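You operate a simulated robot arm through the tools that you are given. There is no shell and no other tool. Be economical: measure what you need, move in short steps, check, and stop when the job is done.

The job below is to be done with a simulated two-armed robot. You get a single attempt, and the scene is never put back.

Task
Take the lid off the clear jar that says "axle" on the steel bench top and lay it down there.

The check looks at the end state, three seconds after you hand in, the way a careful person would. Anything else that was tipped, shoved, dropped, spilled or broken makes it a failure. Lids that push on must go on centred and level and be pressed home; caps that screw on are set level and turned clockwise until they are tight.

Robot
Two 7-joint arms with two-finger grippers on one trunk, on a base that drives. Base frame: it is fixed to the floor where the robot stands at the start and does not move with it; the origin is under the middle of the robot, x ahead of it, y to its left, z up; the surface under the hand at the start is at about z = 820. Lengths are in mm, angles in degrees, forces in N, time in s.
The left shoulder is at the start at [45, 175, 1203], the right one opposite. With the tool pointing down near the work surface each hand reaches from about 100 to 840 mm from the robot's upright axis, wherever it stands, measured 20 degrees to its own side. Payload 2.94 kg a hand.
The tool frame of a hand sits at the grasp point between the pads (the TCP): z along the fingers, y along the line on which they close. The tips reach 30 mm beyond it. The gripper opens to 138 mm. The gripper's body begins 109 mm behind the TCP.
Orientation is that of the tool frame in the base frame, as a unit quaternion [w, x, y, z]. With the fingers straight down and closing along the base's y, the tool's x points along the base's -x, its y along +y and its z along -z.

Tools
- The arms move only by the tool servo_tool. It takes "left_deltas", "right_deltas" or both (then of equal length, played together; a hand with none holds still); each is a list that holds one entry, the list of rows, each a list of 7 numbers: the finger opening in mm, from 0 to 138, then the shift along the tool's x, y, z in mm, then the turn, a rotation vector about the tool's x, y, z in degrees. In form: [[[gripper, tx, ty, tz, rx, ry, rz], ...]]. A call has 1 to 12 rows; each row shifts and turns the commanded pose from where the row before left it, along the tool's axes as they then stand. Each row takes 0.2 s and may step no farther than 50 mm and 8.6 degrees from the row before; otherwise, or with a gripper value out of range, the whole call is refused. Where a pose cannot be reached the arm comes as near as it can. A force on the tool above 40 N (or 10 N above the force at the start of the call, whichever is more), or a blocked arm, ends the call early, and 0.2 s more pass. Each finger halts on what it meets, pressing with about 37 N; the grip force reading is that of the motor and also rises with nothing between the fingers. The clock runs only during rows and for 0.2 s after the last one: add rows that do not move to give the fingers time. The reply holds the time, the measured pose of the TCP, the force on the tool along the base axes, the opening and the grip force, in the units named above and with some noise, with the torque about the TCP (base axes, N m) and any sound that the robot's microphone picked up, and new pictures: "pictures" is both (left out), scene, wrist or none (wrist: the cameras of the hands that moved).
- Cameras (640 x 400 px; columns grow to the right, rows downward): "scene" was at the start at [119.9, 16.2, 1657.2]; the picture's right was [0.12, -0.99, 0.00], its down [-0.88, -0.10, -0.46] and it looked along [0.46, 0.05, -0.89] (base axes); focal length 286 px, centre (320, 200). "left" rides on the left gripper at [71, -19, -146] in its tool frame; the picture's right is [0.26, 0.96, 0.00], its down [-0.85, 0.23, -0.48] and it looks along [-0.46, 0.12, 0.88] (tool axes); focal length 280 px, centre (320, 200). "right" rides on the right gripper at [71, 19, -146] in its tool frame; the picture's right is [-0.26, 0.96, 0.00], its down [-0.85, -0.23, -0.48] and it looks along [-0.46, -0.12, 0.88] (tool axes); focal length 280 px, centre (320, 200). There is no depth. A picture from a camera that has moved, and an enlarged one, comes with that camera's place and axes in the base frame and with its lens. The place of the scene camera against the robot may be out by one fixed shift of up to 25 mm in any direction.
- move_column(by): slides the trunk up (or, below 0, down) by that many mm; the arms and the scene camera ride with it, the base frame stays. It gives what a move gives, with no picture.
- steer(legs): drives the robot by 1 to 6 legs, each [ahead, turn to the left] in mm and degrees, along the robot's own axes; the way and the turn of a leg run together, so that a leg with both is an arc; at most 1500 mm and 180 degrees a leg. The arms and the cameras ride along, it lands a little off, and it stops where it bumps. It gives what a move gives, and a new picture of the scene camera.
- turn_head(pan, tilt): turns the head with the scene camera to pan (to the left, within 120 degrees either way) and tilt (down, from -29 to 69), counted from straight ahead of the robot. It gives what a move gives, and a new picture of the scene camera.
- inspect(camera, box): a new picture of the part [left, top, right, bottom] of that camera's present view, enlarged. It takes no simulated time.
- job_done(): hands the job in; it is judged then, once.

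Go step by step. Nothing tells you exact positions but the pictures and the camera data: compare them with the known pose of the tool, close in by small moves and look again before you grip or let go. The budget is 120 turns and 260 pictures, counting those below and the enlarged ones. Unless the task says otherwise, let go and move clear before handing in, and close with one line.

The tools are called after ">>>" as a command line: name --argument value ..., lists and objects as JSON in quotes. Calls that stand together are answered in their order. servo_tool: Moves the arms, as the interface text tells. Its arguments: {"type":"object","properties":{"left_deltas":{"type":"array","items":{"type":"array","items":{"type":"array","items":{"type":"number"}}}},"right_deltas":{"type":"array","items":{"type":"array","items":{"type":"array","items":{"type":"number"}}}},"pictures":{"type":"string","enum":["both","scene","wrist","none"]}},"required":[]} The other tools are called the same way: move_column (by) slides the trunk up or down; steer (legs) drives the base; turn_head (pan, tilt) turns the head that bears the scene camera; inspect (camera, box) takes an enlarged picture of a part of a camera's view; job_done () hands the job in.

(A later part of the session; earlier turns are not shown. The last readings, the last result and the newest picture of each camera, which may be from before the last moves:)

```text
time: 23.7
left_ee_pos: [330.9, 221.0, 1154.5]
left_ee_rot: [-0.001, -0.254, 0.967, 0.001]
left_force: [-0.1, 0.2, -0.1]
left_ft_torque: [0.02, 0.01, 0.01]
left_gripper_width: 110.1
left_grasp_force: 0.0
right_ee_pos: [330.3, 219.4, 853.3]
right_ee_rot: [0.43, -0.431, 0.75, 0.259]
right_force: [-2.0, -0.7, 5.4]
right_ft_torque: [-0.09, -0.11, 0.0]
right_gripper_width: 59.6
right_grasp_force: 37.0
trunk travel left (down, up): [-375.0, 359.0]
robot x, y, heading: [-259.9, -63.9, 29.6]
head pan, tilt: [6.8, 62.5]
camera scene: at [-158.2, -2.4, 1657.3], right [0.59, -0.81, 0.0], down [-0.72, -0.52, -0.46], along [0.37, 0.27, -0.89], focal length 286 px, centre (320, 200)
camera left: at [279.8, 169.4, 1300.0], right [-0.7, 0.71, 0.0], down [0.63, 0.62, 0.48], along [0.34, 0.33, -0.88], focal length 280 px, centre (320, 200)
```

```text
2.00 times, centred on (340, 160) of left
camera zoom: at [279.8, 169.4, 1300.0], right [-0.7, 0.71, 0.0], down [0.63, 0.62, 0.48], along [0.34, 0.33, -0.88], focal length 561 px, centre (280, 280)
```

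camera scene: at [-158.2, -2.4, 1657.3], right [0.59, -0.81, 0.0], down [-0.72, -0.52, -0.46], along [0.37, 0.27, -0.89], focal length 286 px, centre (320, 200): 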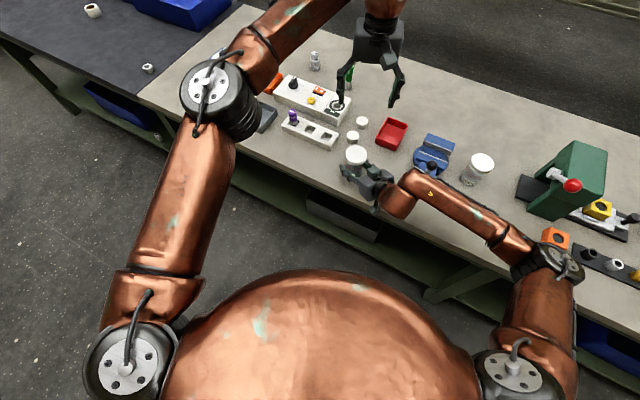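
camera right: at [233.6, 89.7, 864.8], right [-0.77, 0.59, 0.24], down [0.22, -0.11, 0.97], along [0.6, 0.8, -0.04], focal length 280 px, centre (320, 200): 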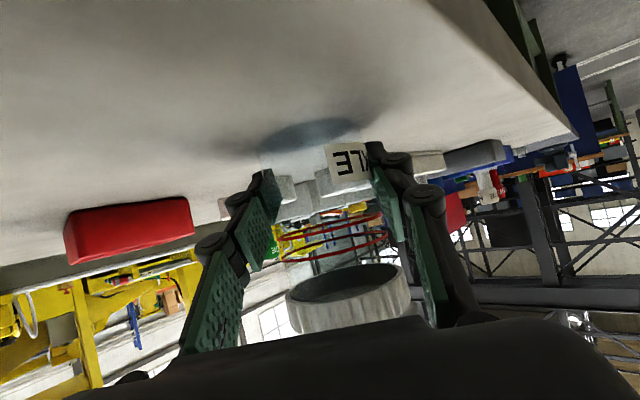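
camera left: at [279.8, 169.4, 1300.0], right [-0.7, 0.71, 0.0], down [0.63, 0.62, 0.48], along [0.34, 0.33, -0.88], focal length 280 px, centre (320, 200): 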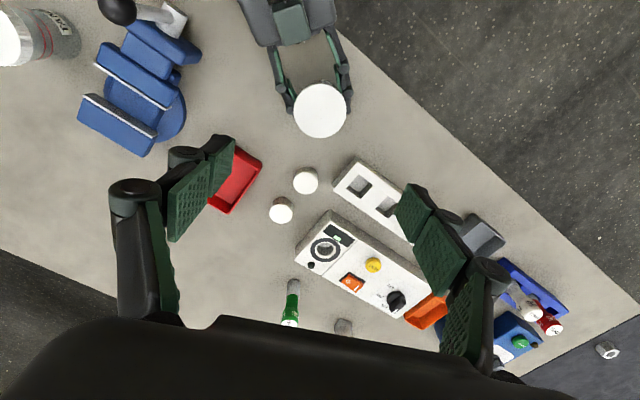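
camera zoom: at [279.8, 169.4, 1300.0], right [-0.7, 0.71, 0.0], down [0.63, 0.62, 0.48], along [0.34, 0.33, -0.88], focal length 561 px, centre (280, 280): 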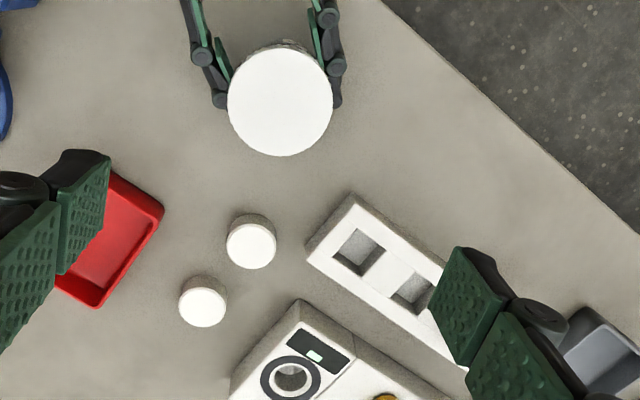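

Lid centre measures (332, 219), Ø69, top at about 920. I descend to 1000 while pre-rotating the left hand clockwise ~68° so it has stroke for counter-clockwise turning.

>>> servo_tool --left_deltas '[[[100, 0, 0, 19, 0, 0, 8.5], [100, 0, 0, 19, 0, 0, 8.5], [100, 0, 0, 19, 0, 0, 8.5], [100, 0, 0, 19, 0, 0, 8.5], [100, 0, 0, 19, 0, 0, 8.5], [100, 0, 0, 19, 0, 0, 8.5], [100, 0, 0, 19, 0, 0, 8.5], [100, 0, 0, 19, 0, 0, 8.5], [100, 0, 0, 0, 0, 0, 0]]]'

>>> inspect --camera "left" --box '[120, 0, 520, 250]'

```text
time: 25.7
left_ee_pos: [299.7, 212.4, 1048.1]
left_ee_rot: [-0.001, 0.114, 0.994, 0.0]
left_force: [-0.1, 0.3, -0.3]
left_ft_torque: [0.02, 0.03, 0.02]
left_gripper_width: 100.0
left_grasp_force: 0.1
left hand out of reach, approached as far as the arm can: row 5, 6, 7, 8
right_ee_pos: [331.9, 220.8, 853.7]
right_ee_rot: [0.43, -0.431, 0.75, 0.259]
right_force: [0.4, 1.1, 4.8]
right_ft_torque: [-0.05, -0.14, 0.05]
right_gripper_width: 60.0
right_grasp_force: 37.0
trunk travel left (down, up): [-375.0, 359.0]
robot x, y, heading: [-262.7, -63.8, 29.5]
head pan, tilt: [6.8, 62.5]
camera scene: at [-158.4, -0.9, 1657.2], right [0.59, -0.81, 0.0], down [-0.72, -0.52, -0.46], along [0.37, 0.27, -0.89], focal length 286 px, centre (320, 200)
camera left: at [227.1, 208.8, 1192.3], right [-0.04, 1.0, 0.0], down [0.88, 0.03, 0.48], along [0.48, 0.02, -0.88], focal length 280 px, centre (320, 200)
```

scene: 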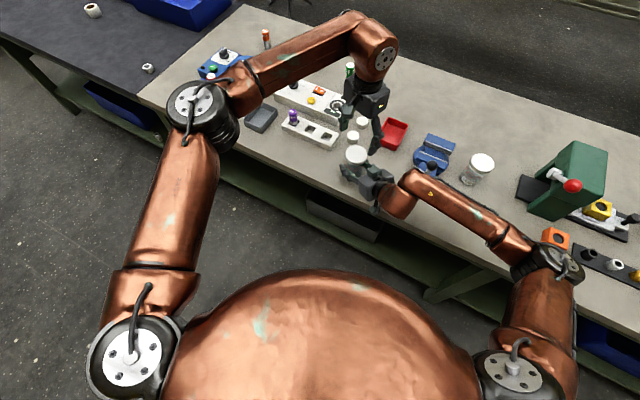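
left: 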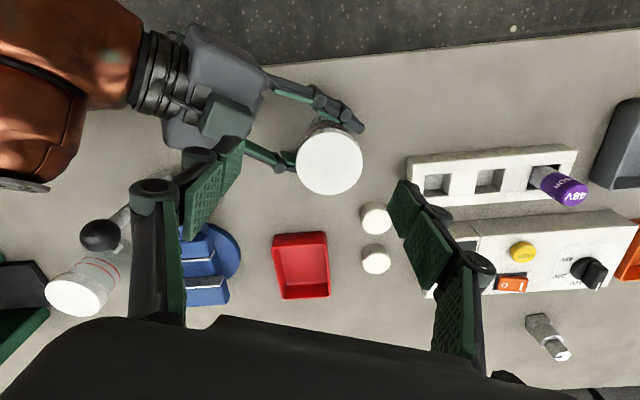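

```text
1.60 times, centred on (320, 125) of left
camera zoom: at [227.1, 208.8, 1192.3], right [-0.04, 1.0, 0.0], down [0.88, 0.03, 0.48], along [0.48, 0.02, -0.88], focal length 449 px, centre (320, 320)
```

zoom: 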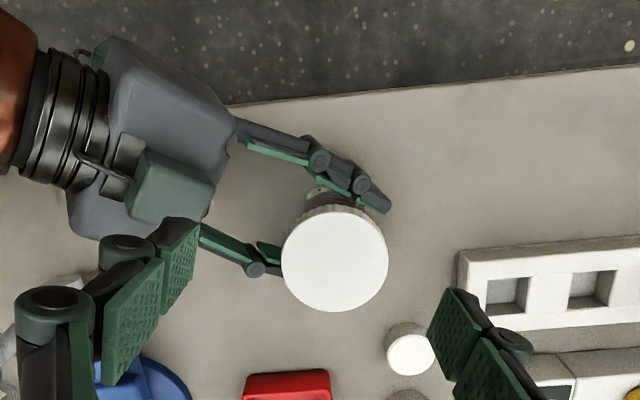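

The clockwise limit for the left hand is near yaw −13°. I back off 10° and centre over the lid at z≈1000.

>>> servo_tool --left_deltas '[[[100, 0, 0, 0, 0, 0, -5], [100, 0, 0, 0, 0, 0, -5], [100, -31.6, 8.3, 0, 0, 0, 0], [100, 0, 0, 48, 0, 0, 0], [100, 0, 0, 0, 0, 0, 0]]]' --pictures "wrist"

>>> inspect --camera "left" --box '[120, 0, 520, 250]'

>>> inspect --camera "scene" --box '[310, 80, 430, 220]'

```text
time: 26.9
left_ee_pos: [334.0, 218.1, 999.3]
left_ee_rot: [-0.001, 0.027, 1.0, 0.001]
left_force: [0.9, -0.6, 0.0]
left_ft_torque: [0.02, 0.0, -0.03]
left_gripper_width: 100.0
left_grasp_force: 0.1
right_ee_pos: [331.8, 221.0, 853.7]
right_ee_rot: [0.43, -0.43, 0.751, 0.258]
right_force: [-0.8, -1.0, 6.0]
right_ft_torque: [-0.1, -0.19, 0.03]
right_gripper_width: 59.8
right_grasp_force: 37.3
trunk travel left (down, up): [-375.0, 359.0]
robot x, y, heading: [-261.7, -61.4, 29.5]
head pan, tilt: [6.8, 62.5]
camera left: at [262.3, 202.3, 1143.2], right [-0.21, 0.98, 0.0], down [0.86, 0.18, 0.48], along [0.47, 0.1, -0.88], focal length 280 px, centre (320, 200)
```

left: 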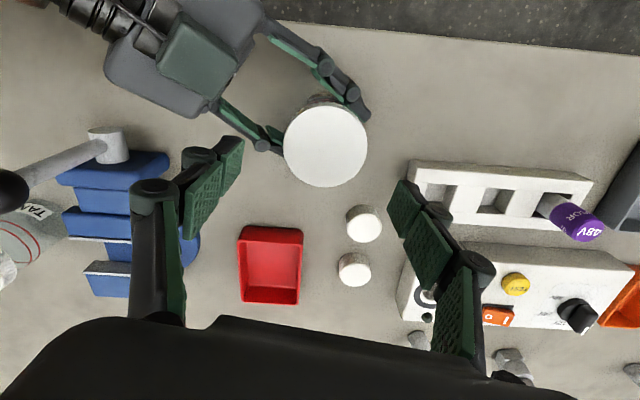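

```text
1.60 times, centred on (320, 125) of left
camera zoom: at [262.3, 202.3, 1143.2], right [-0.21, 0.98, 0.0], down [0.86, 0.18, 0.48], along [0.47, 0.1, -0.88], focal length 449 px, centre (320, 320)
```

zoom: 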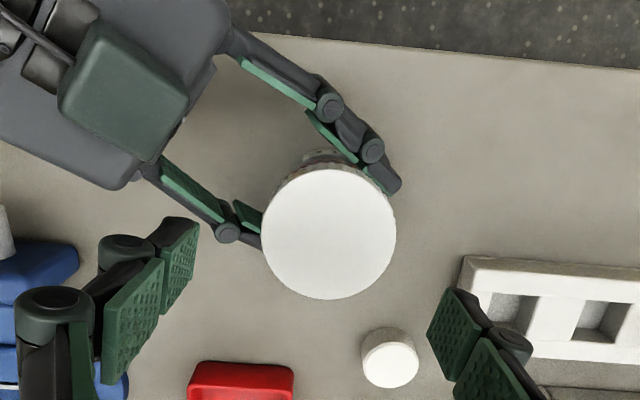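

```text
2.86 times, centred on (370, 150) of scene
camera zoom: at [-158.2, -1.5, 1657.2], right [0.59, -0.81, 0.0], down [-0.72, -0.52, -0.46], along [0.37, 0.27, -0.89], focal length 816 px, centre (177, 343)
```

zoom: 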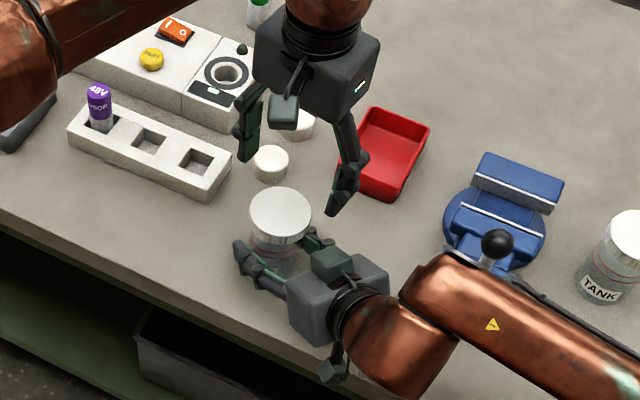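

Lid centre ≈(331, 220.5). I correct 3 mm and descend so the fingertips reach just to the lid's lower rim (TCP z≈937).

>>> servo_tool --left_deltas '[[[92, 3, 2.5, 0, 0, 0, 0], [92, 0, 0, 20, 0, 0, 0], [92, 0, 0, 20, 0, 0, 0], [92, 0, 0, 12, 0, 0, 0], [92, 0, 0, 10, 0, 0, 0], [92, 0, 0, 0, 0, 0, 0]]]' --pictures "wrist"

>>> inspect --camera "scene" --box '[320, 110, 420, 210]'

>>> inspect --camera "right" --box '[200, 150, 500, 350]'

```text
time: 28.3
left_ee_pos: [330.5, 221.2, 937.0]
left_ee_rot: [-0.001, 0.027, 1.0, 0.0]
left_force: [-0.2, -0.3, 0.5]
left_ft_torque: [0.01, 0.01, 0.0]
left_gripper_width: 91.9
left_grasp_force: 0.1
right_ee_pos: [330.6, 221.1, 854.2]
right_ee_rot: [0.429, -0.431, 0.75, 0.259]
right_force: [0.1, -0.8, 4.9]
right_ft_torque: [-0.11, -0.16, -0.02]
right_gripper_width: 60.0
right_grasp_force: 37.0
trunk travel left (down, up): [-375.0, 359.0]
robot x, y, heading: [-264.6, -63.3, 29.6]
head pan, tilt: [6.8, 62.5]
camera left: at [258.8, 205.3, 1081.5], right [-0.21, 0.98, 0.0], down [0.86, 0.18, 0.48], along [0.47, 0.1, -0.88], focal length 280 px, centre (320, 200)
```

left: 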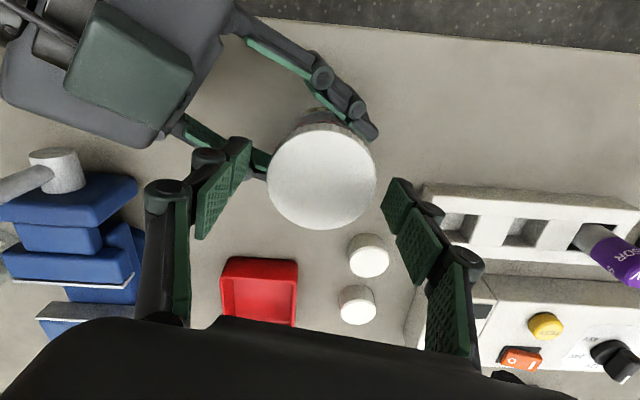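

```text
4.00 times, centred on (370, 160) of scene
camera zoom: at [-158.7, -0.9, 1657.2], right [0.59, -0.81, 0.0], down [-0.72, -0.52, -0.46], along [0.37, 0.27, -0.89], focal length 1142 px, centre (120, 360)
```

zoom: 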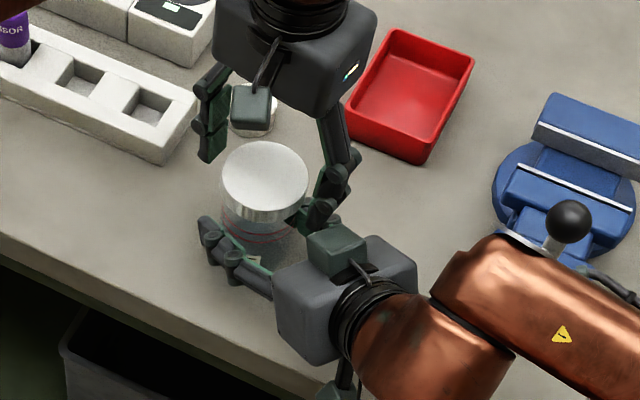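

```text
2.00 times, centred on (350, 250) of right
camera zoom: at [233.7, 89.4, 864.8], right [-0.77, 0.59, 0.24], down [0.22, -0.11, 0.97], along [0.6, 0.8, -0.04], focal length 561 px, centre (260, 100)
```

zoom: 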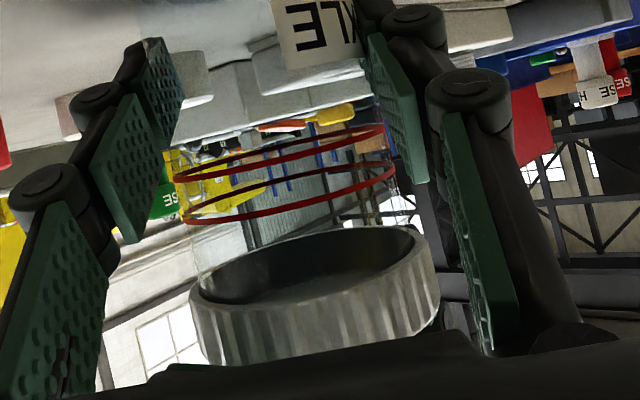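

Centred within 1 mm, and the lid spans z≈905–920 with tips at ~907. I close the left fingers on the lid.

>>> servo_tool --left_deltas '[[[80, 0, 0, 1.5, 0, 0, 0], [74, 0, 0, 0, 0, 0, 0], [66, 0, 0, 0, 0, 0, 0], [55, 0, 0, 0, 0, 0, 0], [50, 0, 0, 0, 0, 0, 0], [50, 0, 0, 0, 0, 0, 0]]]' --pictures "wrist"

>>> inspect --camera "right" --box '[200, 150, 500, 350]'

```text
time: 29.7
left_ee_pos: [330.7, 221.4, 937.5]
left_ee_rot: [0.001, 0.026, 1.0, 0.001]
left_force: [1.7, 8.7, 2.6]
left_ft_torque: [0.26, -0.04, 0.01]
left_gripper_width: 66.0
left_grasp_force: 36.7
right_ee_pos: [331.4, 220.7, 854.1]
right_ee_rot: [0.43, -0.431, 0.75, 0.259]
right_force: [-1.2, -5.2, 4.9]
right_ft_torque: [0.31, -0.24, 0.04]
right_gripper_width: 59.7
right_grasp_force: 36.7
trunk travel left (down, up): [-375.0, 359.0]
robot x, y, heading: [-261.8, -64.0, 29.3]
head pan, tilt: [6.8, 62.5]
camera left: at [258.6, 206.2, 1080.7], right [-0.21, 0.98, 0.0], down [0.86, 0.19, 0.48], along [0.47, 0.1, -0.88], focal length 280 px, centre (320, 200)
```

left: 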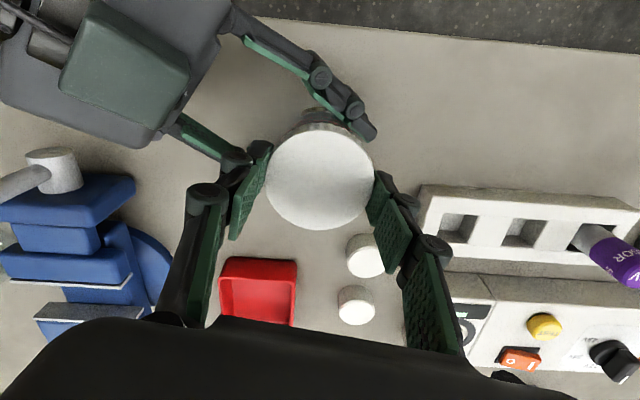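

```text
2.00 times, centred on (350, 250) of right
camera zoom: at [233.6, 89.3, 864.8], right [-0.77, 0.59, 0.24], down [0.22, -0.11, 0.97], along [0.6, 0.8, -0.04], focal length 561 px, centre (260, 100)
```

zoom: 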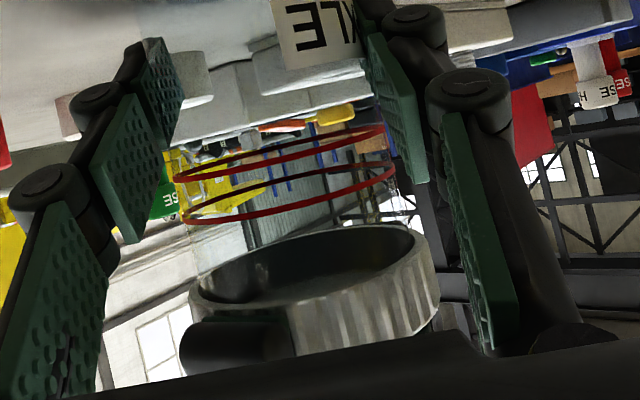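

Lid gripped. I begin to turn counter-clockwise (tool −z) in a first short stroke and check the torque.

>>> servo_tool --left_deltas '[[[50, 0, 0, 0, 0, 0, -6], [50, 0, 0, 0, 0, 0, -8], [50, 0, 0, -0.1, 0, 0, -8], [50, 0, 0, -0.1, 0, 0, -8], [50, 0, 0, 0, 0, 0, 0]]]' --pictures "wrist"

>>> inspect --camera "right" --box '[200, 150, 500, 350]'

```text
time: 30.9
left_ee_pos: [330.4, 221.6, 936.4]
left_ee_rot: [0.001, -0.233, 0.973, 0.0]
left_force: [-0.9, 6.4, 5.5]
left_ft_torque: [0.26, -0.02, 0.01]
left_gripper_width: 65.9
left_grasp_force: 36.9
right_ee_pos: [331.4, 220.2, 854.9]
right_ee_rot: [0.431, -0.43, 0.75, 0.258]
right_force: [0.5, -5.1, 2.7]
right_ft_torque: [0.12, -0.13, 0.03]
right_gripper_width: 59.9
right_grasp_force: 36.9
trunk travel left (down, up): [-375.0, 359.0]
robot x, y, heading: [-263.0, -65.3, 29.4]
head pan, tilt: [6.8, 62.5]
camera left: at [276.3, 171.5, 1081.0], right [-0.67, 0.74, 0.0], down [0.65, 0.59, 0.48], along [0.35, 0.32, -0.88], focal length 280 px, centre (320, 200)
```

left: 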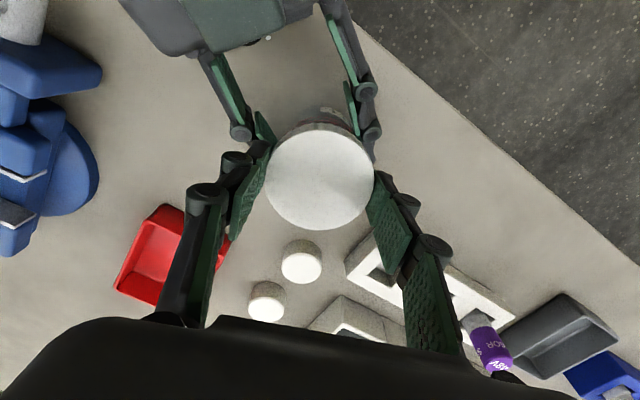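

```text
2.00 times, centred on (350, 250) of right
camera zoom: at [233.6, 89.2, 864.8], right [-0.77, 0.59, 0.24], down [0.22, -0.11, 0.97], along [0.6, 0.8, -0.04], focal length 561 px, centre (260, 100)
```

zoom: 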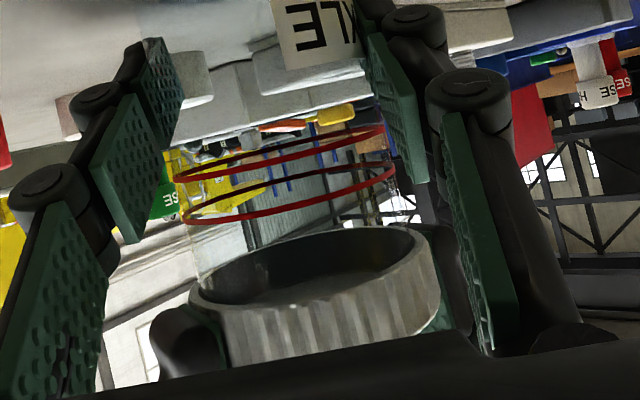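

The lid turns freely and the label stays put. I continue turning.

>>> servo_tool --left_deltas '[[[50, 0, 0, -0.15, 0, 0, -8.5], [50, 0, 0, -0.15, 0, 0, -8.5], [50, 0, 0, -0.15, 0, 0, -8.5], [50, 0, 0, -0.15, 0, 0, -8.5], [50, 0, 0, -0.15, 0, 0, -8.5], [50, 0, 0, -0.15, 0, 0, -8.5], [50, 0, 0, -0.15, 0, 0, -8.5], [50, 0, 0, -0.15, 0, 0, -8.5], [50, 0, 0, 0, 0, 0, 0]]]' --pictures "wrist"

>>> inspect --camera "right" --box '[200, 150, 500, 350]'

```text
time: 32.9
left_ee_pos: [330.4, 220.8, 936.3]
left_ee_rot: [0.0, 0.737, -0.676, 0.002]
left_force: [9.8, -4.2, 2.3]
left_ft_torque: [-0.02, -0.28, 0.03]
left_gripper_width: 66.3
left_grasp_force: 37.2
right_ee_pos: [330.1, 222.2, 852.5]
right_ee_rot: [0.429, -0.432, 0.75, 0.259]
right_force: [-8.5, 4.1, 1.3]
right_ft_torque: [-0.44, -0.7, -0.07]
right_gripper_width: 59.8
right_grasp_force: 36.8
trunk travel left (down, up): [-375.0, 359.0]
robot x, y, heading: [-260.1, -63.9, 29.6]
head pan, tilt: [6.8, 62.5]
camera left: at [356.4, 151.8, 1082.0], right [-0.94, -0.35, 0.0], down [-0.3, 0.83, 0.47], along [-0.16, 0.45, -0.88], focal length 280 px, centre (320, 200)
```

left: 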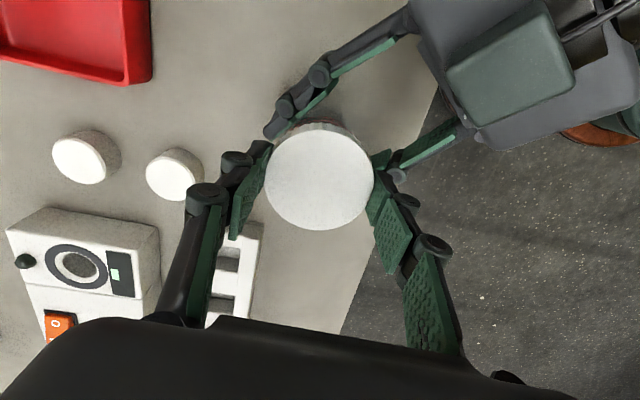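

```text
2.00 times, centred on (350, 250) of right
camera zoom: at [232.9, 89.7, 864.8], right [-0.77, 0.59, 0.25], down [0.22, -0.12, 0.97], along [0.6, 0.8, -0.04], focal length 561 px, centre (260, 100)
```

zoom: 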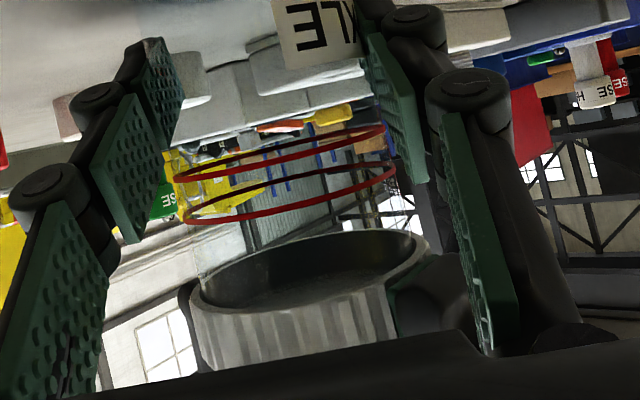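

Still turning well with the jar steady; I continue.

>>> servo_tool --left_deltas '[[[50, 0, 0, -0.1, 0, 0, -8.5], [50, 0, 0, -0.1, 0, 0, -8.5], [50, 0, 0, -0.1, 0, 0, -8.5], [50, 0, 0, -0.1, 0, 0, -8.5], [50, 0, 0, -0.1, 0, 0, -8.5], [50, 0, 0, -0.1, 0, 0, -8.5], [50, 0, 0, -0.1, 0, 0, -8.5], [50, 0, 0, -0.1, 0, 0, -8.5], [50, 0, 0, 0, 0, 0, 0]]]' --pictures "wrist"

>>> inspect --camera "right" --box '[200, 150, 500, 350]'

```text
time: 34.9
left_ee_pos: [332.4, 221.8, 937.9]
left_ee_rot: [0.0, 0.989, -0.147, 0.001]
left_force: [22.4, 0.3, -0.5]
left_ft_torque: [0.1, -1.15, 0.06]
left_gripper_width: 66.4
left_grasp_force: 37.2
right_ee_pos: [330.1, 220.3, 852.8]
right_ee_rot: [0.429, -0.431, 0.75, 0.259]
right_force: [-22.4, 1.7, 1.9]
right_ft_torque: [-0.15, -0.81, -0.05]
right_gripper_width: 60.2
right_grasp_force: 36.8
trunk travel left (down, up): [-375.0, 359.0]
robot x, y, heading: [-262.2, -66.4, 29.4]
head pan, tilt: [6.8, 62.5]
camera left: at [404.9, 219.2, 1083.1], right [-0.03, -1.0, 0.0], down [-0.88, 0.03, 0.47], along [-0.47, 0.01, -0.88], focal length 280 px, centre (320, 200)
```

left: 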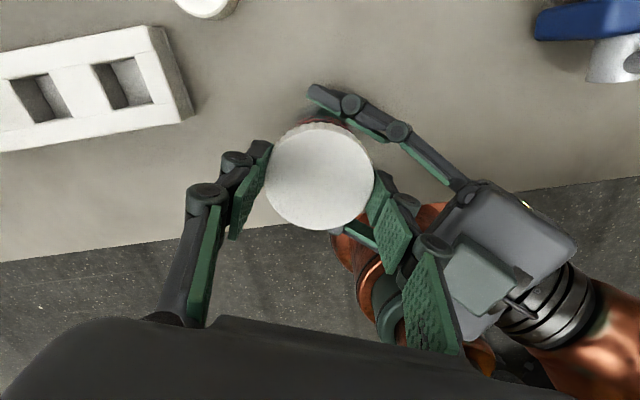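

```text
2.00 times, centred on (350, 250) of right
camera zoom: at [233.2, 89.3, 864.5], right [-0.77, 0.59, 0.24], down [0.22, -0.11, 0.97], along [0.6, 0.8, -0.04], focal length 561 px, centre (260, 100)
```

zoom: 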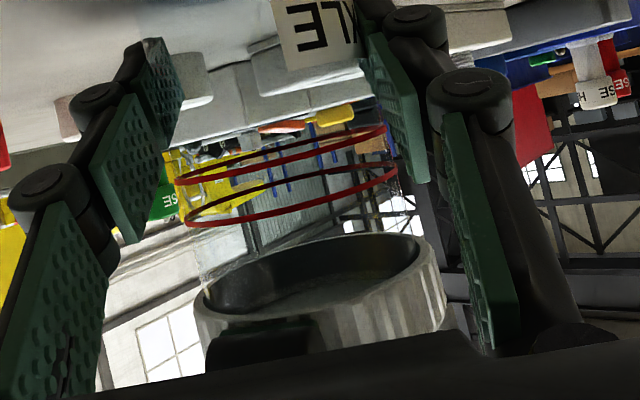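

Sideways force has built up (22 N) from a slight off-centre grip rotating round. I shift 2.5 mm to relieve it, then check.

>>> servo_tool --left_deltas '[[[50, 1.2, 0, 0, 0, 0, 0], [50, 1.3, 0, 0, 0, 0, 0], [50, 0, 0, 0, 0, 0, 0]]]' --pictures "none"

```text
time: 35.7
left_ee_pos: [333.6, 220.0, 938.2]
left_ee_rot: [0.0, 0.989, -0.149, 0.0]
left_force: [13.4, 1.9, 4.5]
left_ft_torque: [0.17, -0.59, 0.07]
left_gripper_width: 66.4
left_grasp_force: 36.9
right_ee_pos: [332.2, 219.7, 853.3]
right_ee_rot: [0.431, -0.431, 0.75, 0.258]
right_force: [-13.4, 0.6, -0.1]
right_ft_torque: [-0.13, -0.48, 0.0]
right_gripper_width: 60.1
right_grasp_force: 36.2
trunk travel left (down, up): [-375.0, 359.0]
robot x, y, heading: [-262.6, -66.6, 29.2]
head pan, tilt: [6.8, 62.5]
```

Relieving works (~3.6 N/mm). I shift the rest and continue turning about the true lid centre.

>>> servo_tool --left_deltas '[[[50, 3.3, 0, 0, 0, 0, 0], [50, 0, -0.44, -0.1, 0, 0, -8.5], [50, 0, -0.44, -0.1, 0, 0, -8.5], [50, 0, -0.44, -0.1, 0, 0, -8.5], [50, 0, -0.44, -0.1, 0, 0, -8.5], [50, 0, -0.44, -0.1, 0, 0, -8.5], [50, 0, -0.44, -0.1, 0, 0, -8.5], [50, 0, 0, 0, 0, 0, 0]]]' --pictures "wrist"

>>> inspect --camera "right" --box '[200, 150, 500, 350]'

```text
time: 37.5
left_ee_pos: [335.6, 221.3, 937.4]
left_ee_rot: [0.0, 0.957, 0.291, -0.001]
left_force: [-18.3, -2.5, 12.4]
left_ft_torque: [-0.11, 0.74, -0.06]
left_gripper_width: 66.2
left_grasp_force: 37.1
right_ee_pos: [332.6, 219.3, 854.5]
right_ee_rot: [0.431, -0.43, 0.75, 0.257]
right_force: [22.0, 1.8, -5.1]
right_ft_torque: [-0.4, 0.66, 0.01]
right_gripper_width: 59.6
right_grasp_force: 36.6
trunk travel left (down, up): [-375.0, 359.0]
robot x, y, heading: [-263.0, -62.6, 29.4]
head pan, tilt: [6.8, 62.5]
camera left: at [384.1, 276.5, 1082.3], right [0.76, -0.65, 0.0], down [-0.57, -0.66, 0.48], along [-0.31, -0.36, -0.88], focal length 280 px, centre (320, 200)
```

left: 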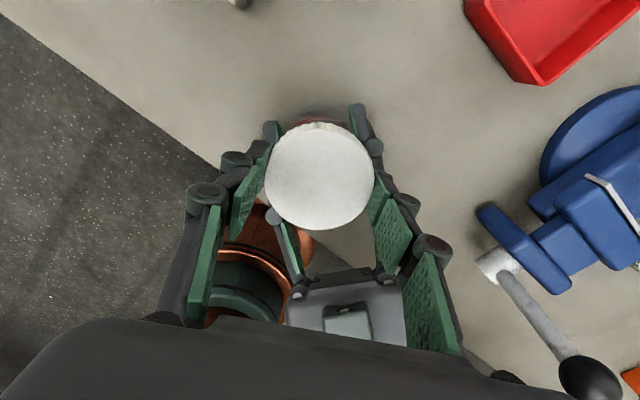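

```text
2.00 times, centred on (350, 250) of right
camera zoom: at [235.3, 88.6, 864.8], right [-0.77, 0.59, 0.24], down [0.22, -0.11, 0.97], along [0.6, 0.8, -0.04], focal length 561 px, centre (260, 100)
```

zoom: 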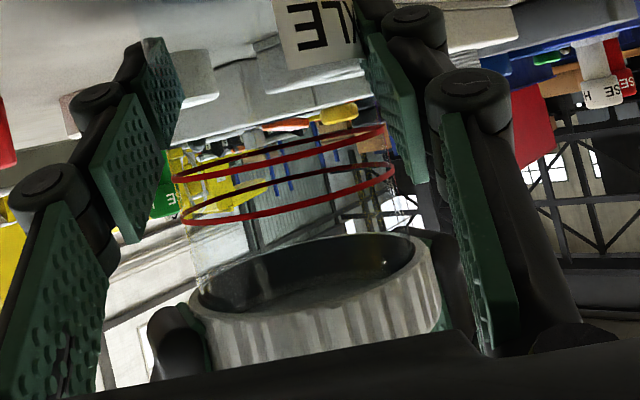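

Over-corrected: now −18 N along x and +12 N up. I shift back 5 mm and lift 1.5 mm, then check.

>>> servo_tool --left_deltas '[[[50, -2.2, -1.1, -0.8, 0, 0, 0], [50, -2.2, -1.1, -0.7, 0, 0, 0], [50, 0, 0, 0, 0, 0, 0]]]' --pictures "none"

```text
time: 38.3
left_ee_pos: [331.4, 223.4, 939.5]
left_ee_rot: [-0.001, 0.956, 0.294, 0.002]
left_force: [-0.3, 5.4, -2.6]
left_ft_torque: [0.32, 0.43, 0.01]
left_gripper_width: 66.2
left_grasp_force: 36.7
right_ee_pos: [328.4, 220.4, 853.7]
right_ee_rot: [0.429, -0.432, 0.749, 0.261]
right_force: [-0.2, -6.0, 2.0]
right_ft_torque: [0.18, -0.42, -0.02]
right_gripper_width: 59.8
right_grasp_force: 37.9
trunk travel left (down, up): [-375.0, 359.0]
robot x, y, heading: [-263.1, -69.9, 29.6]
head pan, tilt: [6.8, 62.5]
```

Forces are small again. I keep turning.

>>> servo_tool --left_deltas '[[[50, 0, 0, -0.15, 0, 0, -8.5], [50, 0, 0, -0.15, 0, 0, -8.5], [50, 0, 0, -0.15, 0, 0, -8.5], [50, 0, 0, -0.15, 0, 0, -8.5], [50, 0, 0, -0.15, 0, 0, -8.5], [50, 0, 0, -0.15, 0, 0, -8.5], [50, 0, 0, 0, 0, 0, 0]]]' --pictures "none"

>>> inspect --camera "right" --box '[200, 150, 500, 350]'

```text
time: 39.9
left_ee_pos: [331.0, 222.7, 940.5]
left_ee_rot: [0.0, 0.737, 0.676, 0.001]
left_force: [10.6, 14.4, -6.4]
left_ft_torque: [0.77, -0.87, 0.04]
left_gripper_width: 66.0
left_grasp_force: 36.6
right_ee_pos: [331.1, 220.0, 853.9]
right_ee_rot: [0.43, -0.431, 0.75, 0.258]
right_force: [-11.9, -13.0, 7.9]
right_ft_torque: [0.39, -0.1, -0.02]
right_gripper_width: 60.0
right_grasp_force: 36.8
trunk travel left (down, up): [-375.0, 359.0]
robot x, y, heading: [-261.4, -63.7, 29.3]
head pan, tilt: [6.8, 62.5]
```

```text
2.00 times, centred on (350, 250) of right
camera zoom: at [233.6, 89.5, 864.8], right [-0.77, 0.59, 0.24], down [0.22, -0.11, 0.97], along [0.6, 0.8, -0.04], focal length 561 px, centre (260, 100)
```

zoom: 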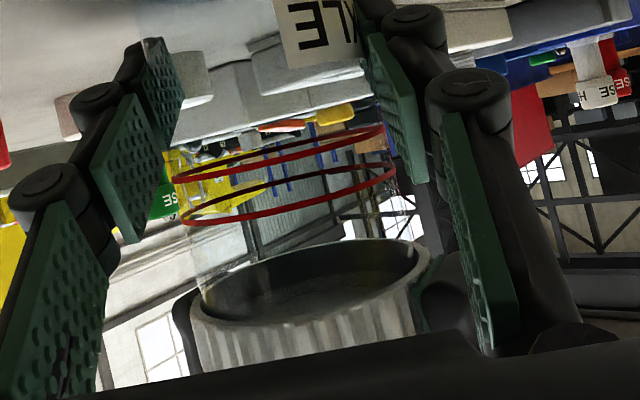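

Some side force again; I shift to follow it and turn further.

>>> servo_tool --left_deltas '[[[50, 1.9, 1.1, 0, 0, 0, 0], [50, 1.8, 1.1, 0, 0, 0, 0], [50, 0, 0, 0, 0, 0, -8.5], [50, 0, 0, 0, 0, 0, -8.5], [50, 0, 0, 0, 0, 0, -8.5], [50, 0, 0, 0, 0, 0, 0]]]' --pictures "none"

>>> inspect --camera "right" --box '[200, 150, 500, 350]'

>>> inspect --camera "left" --box '[160, 50, 480, 250]'

```text
time: 41.3
left_ee_pos: [331.9, 223.3, 939.9]
left_ee_rot: [0.0, 0.571, 0.821, 0.0]
left_force: [-7.6, -10.8, 0.4]
left_ft_torque: [-0.29, 0.18, -0.14]
left_gripper_width: 66.4
left_grasp_force: 37.1
right_ee_pos: [331.5, 220.0, 852.8]
right_ee_rot: [0.43, -0.43, 0.751, 0.257]
right_force: [7.7, 11.6, 0.3]
right_ft_torque: [-0.71, 0.39, 0.12]
right_gripper_width: 59.8
right_grasp_force: 37.5
trunk travel left (down, up): [-375.0, 359.0]
robot x, y, heading: [-264.8, -63.5, 29.3]
head pan, tilt: [6.8, 62.5]
```

```text
2.00 times, centred on (350, 250) of right
camera zoom: at [234.3, 89.5, 864.7], right [-0.77, 0.59, 0.24], down [0.22, -0.12, 0.97], along [0.6, 0.8, -0.04], focal length 561 px, centre (260, 100)
```

zoom: 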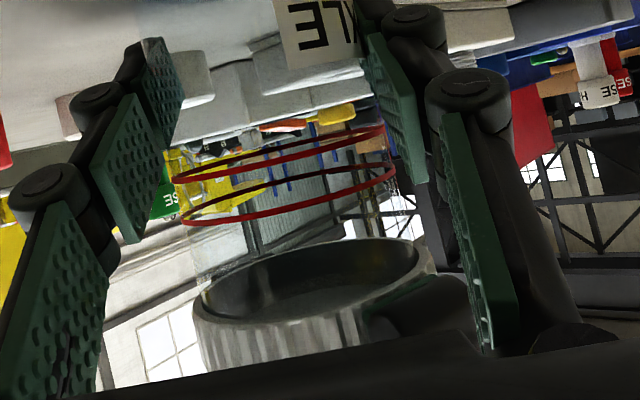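

```text
2.00 times, centred on (320, 150) of left
camera zoom: at [290.1, 283.4, 1084.3], right [0.81, 0.58, 0.0], down [0.51, -0.71, 0.48], along [0.28, -0.39, -0.88], focal length 561 px, centre (320, 300)
```

zoom: 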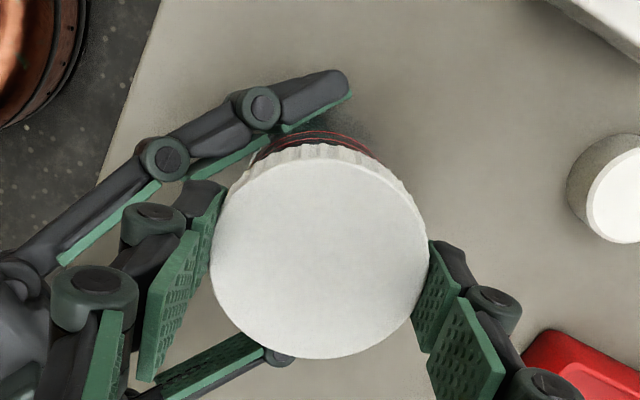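

About 293° turned and the lid has risen ~3 mm. I relieve the side force and try a gentle 3 mm lift to see whether the thread still holds.

>>> servo_tool --left_deltas '[[[50, -2.1, -2.9, 0, 0, 0, 0], [50, 0, 0, -1.5, 0, 0, 0], [50, 0, 0, -1.5, 0, 0, 0], [50, 0, 0, 0, 0, 0, 0]]]' --pictures "none"

>>> inspect --camera "right" --box '[200, 150, 500, 350]'

```text
time: 42.3
left_ee_pos: [330.8, 223.0, 943.8]
left_ee_rot: [0.0, 0.57, 0.821, 0.0]
left_force: [0.3, 0.1, -0.5]
left_ft_torque: [-0.02, 0.01, -0.01]
left_gripper_width: 66.2
left_grasp_force: 37.4
right_ee_pos: [330.0, 220.3, 853.4]
right_ee_rot: [0.43, -0.43, 0.75, 0.258]
right_force: [-0.3, 1.8, 2.6]
right_ft_torque: [-0.07, -0.04, 0.03]
right_gripper_width: 59.6
right_grasp_force: 36.8
trunk travel left (down, up): [-375.0, 359.0]
robot x, y, heading: [-261.2, -64.5, 29.4]
head pan, tilt: [6.8, 62.5]
```

```text
2.00 times, centred on (350, 250) of right
camera zoom: at [233.4, 89.5, 864.8], right [-0.77, 0.59, 0.24], down [0.22, -0.11, 0.97], along [0.6, 0.8, -0.04], focal length 561 px, centre (260, 100)
```

zoom: 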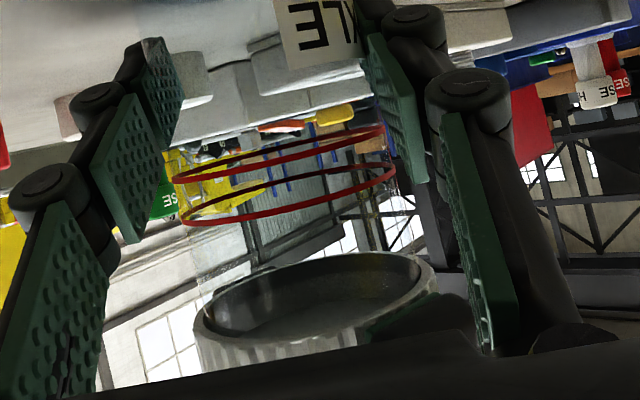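

All forces dropped to zero: the lid is free. I lift it straight up.

>>> servo_tool --left_deltas '[[[50, 0, 0, -10, 0, 0, 0], [50, 0, 0, -20, 0, 0, 0], [50, 0, 0, -30, 0, 0, 0], [50, 0, 0, -30, 0, 0, 0], [50, 0, 0, -30, 0, 0, 0], [50, 0, 0, 0, 0, 0, 0]]]'

>>> inspect --camera "scene" --box '[300, 80, 460, 220]'

```text
time: 43.7
left_ee_pos: [330.7, 220.9, 1062.5]
left_ee_rot: [0.0, 0.571, 0.821, 0.0]
left_force: [0.2, -0.7, -0.4]
left_ft_torque: [0.01, 0.0, 0.01]
left_gripper_width: 66.1
left_grasp_force: 37.0
right_ee_pos: [332.1, 220.2, 852.4]
right_ee_rot: [0.43, -0.43, 0.751, 0.257]
right_force: [0.5, 0.4, 2.1]
right_ft_torque: [-0.09, -0.09, -0.04]
right_gripper_width: 59.8
right_grasp_force: 36.9
trunk travel left (down, up): [-375.0, 359.0]
robot x, y, heading: [-264.3, -62.7, 29.6]
head pan, tilt: [6.8, 62.5]
camera scene: at [-158.6, -0.8, 1657.2], right [0.59, -0.81, 0.0], down [-0.72, -0.52, -0.46], along [0.37, 0.27, -0.89], focal length 286 px, centre (320, 200)
camera left: at [288.6, 279.5, 1207.7], right [0.81, 0.58, 0.0], down [0.51, -0.71, 0.48], along [0.28, -0.39, -0.88], focal length 280 px, centre (320, 200)
```

scene: 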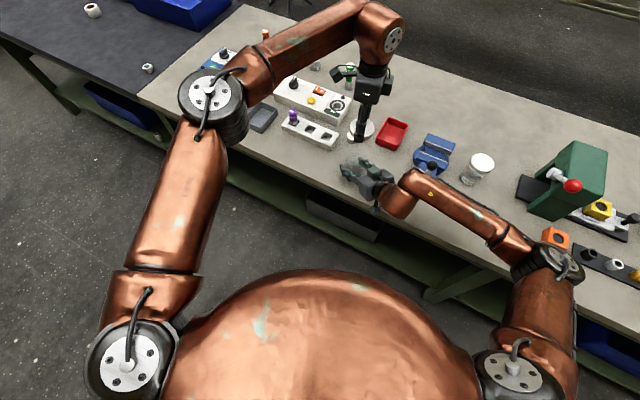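
left: 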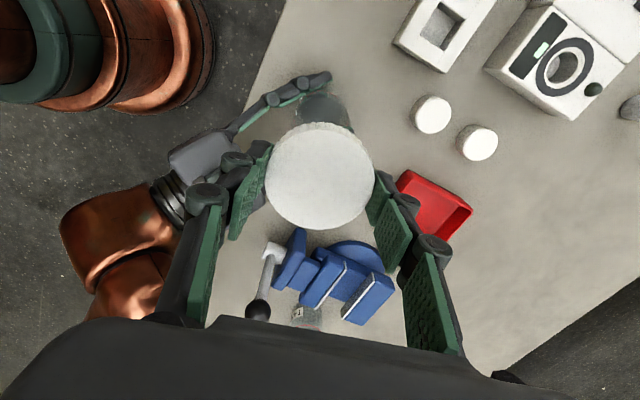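

```text
2.86 times, centred on (380, 150) of scene
camera zoom: at [-158.6, -0.8, 1657.2], right [0.59, -0.81, 0.0], down [-0.72, -0.52, -0.46], along [0.37, 0.27, -0.89], focal length 816 px, centre (149, 343)
```

zoom: 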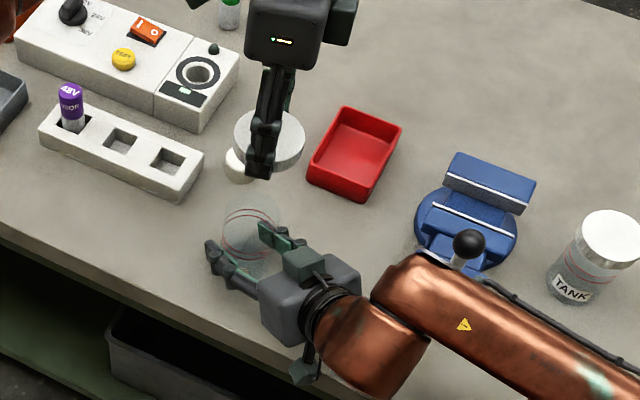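

The lid is in the left hand and the jar stands open. Now I release the jar with the right hand and withdraw along its own approach line.

>>> servo_tool --right_deltas '[[[66, 0, 0, 0, 0, 0, 0], [74, 0, 0, 0, 0, 0, 0], [90, 0, 0, 0, 0, 0, 0], [104, 0, 0, 0, 0, 0, 0], [104, 0, 0, 0, 0, 0, 0], [104, 0, 0, 0, 0, 0, 0]]]' --pictures "wrist"

>>> inspect --camera "scene" --box '[330, 120, 410, 200]'

```text
time: 45.1
left_ee_pos: [331.4, 220.1, 1061.8]
left_ee_rot: [0.001, 0.571, 0.821, 0.0]
left_force: [0.2, 0.4, -0.1]
left_ft_torque: [0.03, -0.01, 0.01]
left_gripper_width: 66.2
left_grasp_force: 37.2
right_ee_pos: [330.8, 219.9, 853.9]
right_ee_rot: [0.43, -0.431, 0.75, 0.259]
right_force: [-0.4, -0.3, -0.1]
right_ft_torque: [-0.04, 0.0, -0.01]
right_gripper_width: 104.2
right_grasp_force: 0.0
trunk travel left (down, up): [-375.0, 359.0]
robot x, y, heading: [-263.0, -64.4, 29.4]
head pan, tilt: [6.8, 62.5]
camera right: at [233.9, 89.5, 864.6], right [-0.77, 0.59, 0.24], down [0.22, -0.11, 0.97], along [0.6, 0.8, -0.04], focal length 280 px, centre (320, 200)
```

right: 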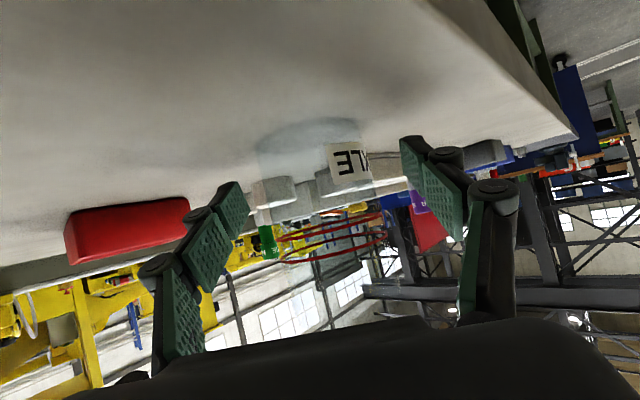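

```text
5.00 times, centred on (370, 160) of scene
camera zoom: at [-158.3, -0.6, 1657.2], right [0.59, -0.81, 0.0], down [-0.72, -0.52, -0.46], along [0.37, 0.27, -0.89], focal length 1428 px, centre (70, 400)
```

zoom: 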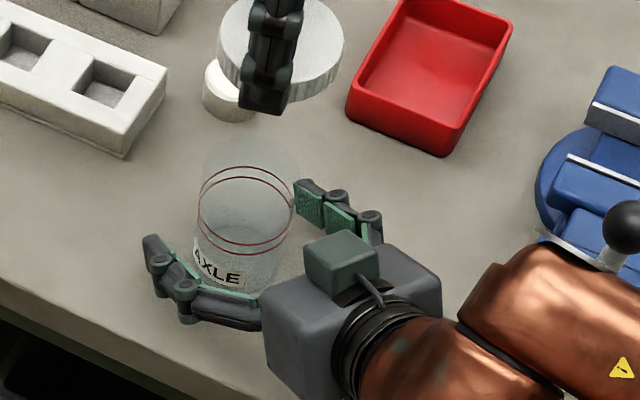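

The jar stands upright and empty of any grip. I withdraw the right hand.

>>> servo_tool --right_deltas '[[[104, 0, 0, -25, 0, 0, 0], [104, 0, 0, -35, 0, 0, 0], [104, 0, 0, -40, 0, 0, 0], [104, 0, 0, -40, 0, 0, 0], [104, 0, -20, -20, 0, 0, 0], [104, -20, -20, -20, 0, 0, 0], [104, -20, -20, -20, 0, 0, 0], [104, 0, 0, 0, 0, 0, 0]]]'

>>> inspect --camera "scene" --box '[300, 80, 460, 220]'

```text
time: 46.9
left_ee_pos: [331.1, 220.2, 1063.2]
left_ee_rot: [0.0, 0.57, 0.821, -0.001]
left_force: [-0.7, 0.1, 0.9]
left_ft_torque: [0.01, 0.02, 0.06]
left_gripper_width: 66.2
left_grasp_force: 37.1
right_ee_pos: [307.1, 55.4, 984.4]
right_ee_rot: [0.43, -0.431, 0.75, 0.259]
right_force: [-0.5, -0.7, -0.6]
right_ft_torque: [0.01, -0.01, 0.01]
right_gripper_width: 103.8
right_grasp_force: 0.1
trunk travel left (down, up): [-375.0, 359.0]
robot x, y, heading: [-263.2, -66.4, 29.9]
head pan, tilt: [6.8, 62.5]
camera scene: at [-157.7, -0.5, 1657.1], right [0.59, -0.81, 0.0], down [-0.72, -0.52, -0.46], along [0.37, 0.27, -0.89], focal length 286 px, centre (320, 200)
camera right: at [209.8, -75.8, 996.6], right [-0.77, 0.59, 0.24], down [0.22, -0.11, 0.97], along [0.6, 0.8, -0.04], focal length 280 px, centre (320, 200)
```

scene: 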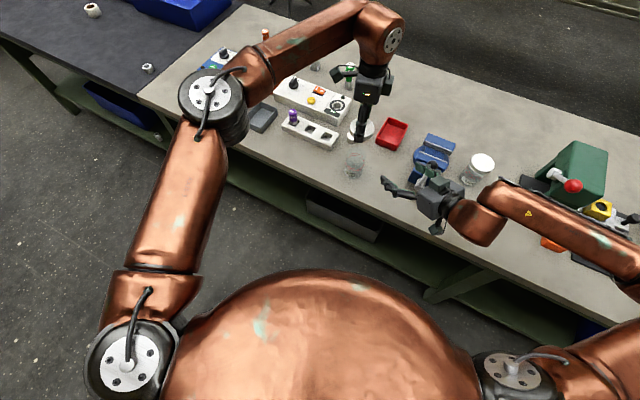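
right: 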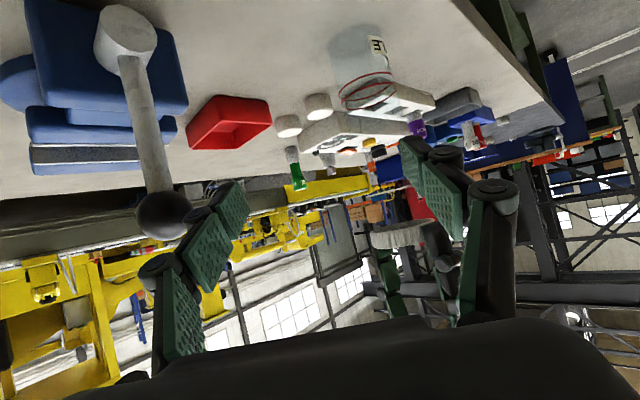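

```text
2.86 times, centred on (380, 150) of scene
camera zoom: at [-157.7, -0.5, 1657.1], right [0.59, -0.81, 0.0], down [-0.72, -0.52, -0.46], along [0.37, 0.27, -0.89], focal length 816 px, centre (149, 343)
```

zoom: 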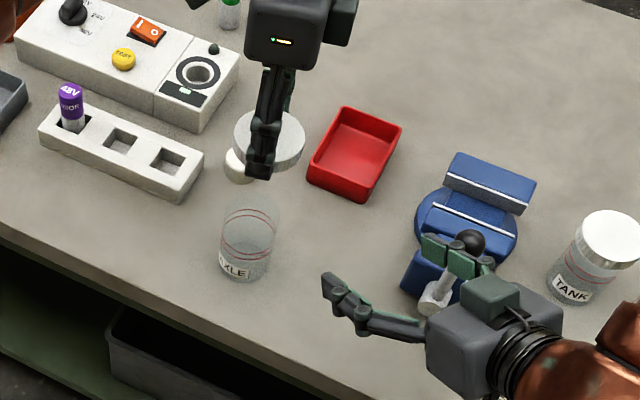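

The right hand is near the vise knob, so I pull it back toward the robot, away from knob and work area.

>>> servo_tool --right_deltas '[[[104, 2.9, 10.2, -31.8, 0, 0, 0], [104, 2.9, 10.2, -31.8, 0, 0, 0], [104, 2.9, 10.2, -31.8, 0, 0, 0], [104, 0, 0, 0, 0, 0, 0]]]'

>>> inspect --camera "left" --box '[160, 50, 480, 250]'

```text
time: 47.9
left_ee_pos: [330.8, 220.4, 1062.4]
left_ee_rot: [0.0, 0.571, 0.821, 0.0]
left_force: [0.1, -0.2, 0.6]
left_ft_torque: [-0.03, -0.02, 0.03]
left_gripper_width: 66.1
left_grasp_force: 37.3
right_ee_pos: [238.5, -4.6, 1027.0]
right_ee_rot: [0.429, -0.432, 0.75, 0.259]
right_force: [0.2, -0.1, 0.2]
right_ft_torque: [-0.02, 0.0, -0.01]
right_gripper_width: 104.1
right_grasp_force: 0.0
trunk travel left (down, up): [-375.0, 359.0]
robot x, y, heading: [-264.2, -59.5, 29.4]
head pan, tilt: [6.8, 62.5]
camera scene: at [-158.0, -0.4, 1657.2], right [0.59, -0.81, 0.0], down [-0.72, -0.52, -0.46], along [0.37, 0.27, -0.89], focal length 286 px, centre (320, 200)
camera right: at [141.8, -136.1, 1038.0], right [-0.77, 0.59, 0.24], down [0.22, -0.11, 0.97], along [0.6, 0.8, -0.04], focal length 280 px, centre (320, 200)
```

scene: 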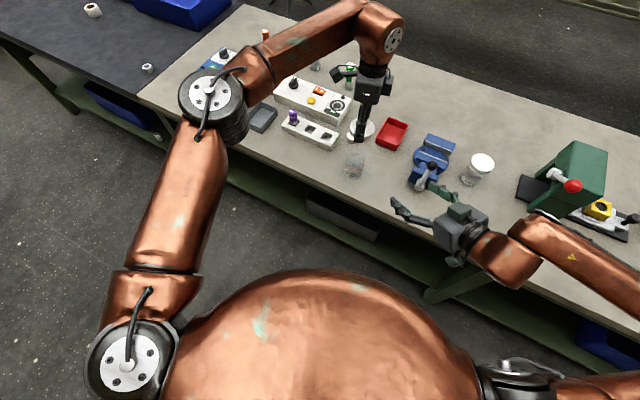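
right: 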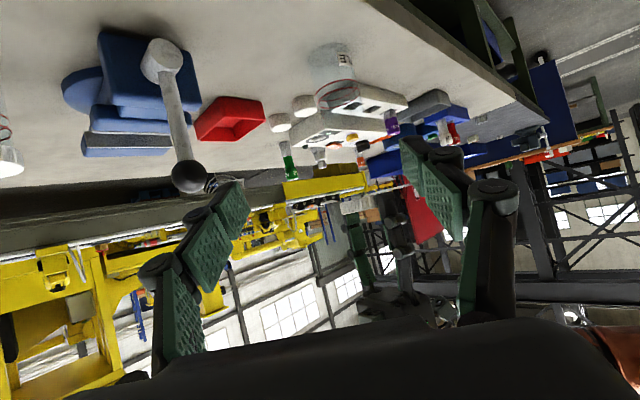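

```text
2.00 times, centred on (320, 150) of left
camera zoom: at [289.0, 279.6, 1207.2], right [0.81, 0.58, 0.0], down [0.51, -0.71, 0.48], along [0.28, -0.39, -0.88], focal length 561 px, centre (320, 300)
```

zoom: 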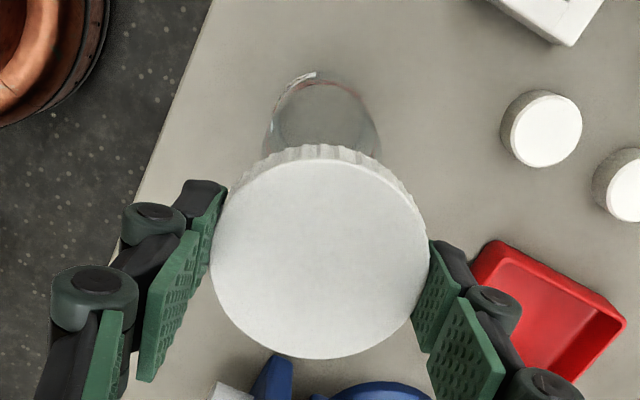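

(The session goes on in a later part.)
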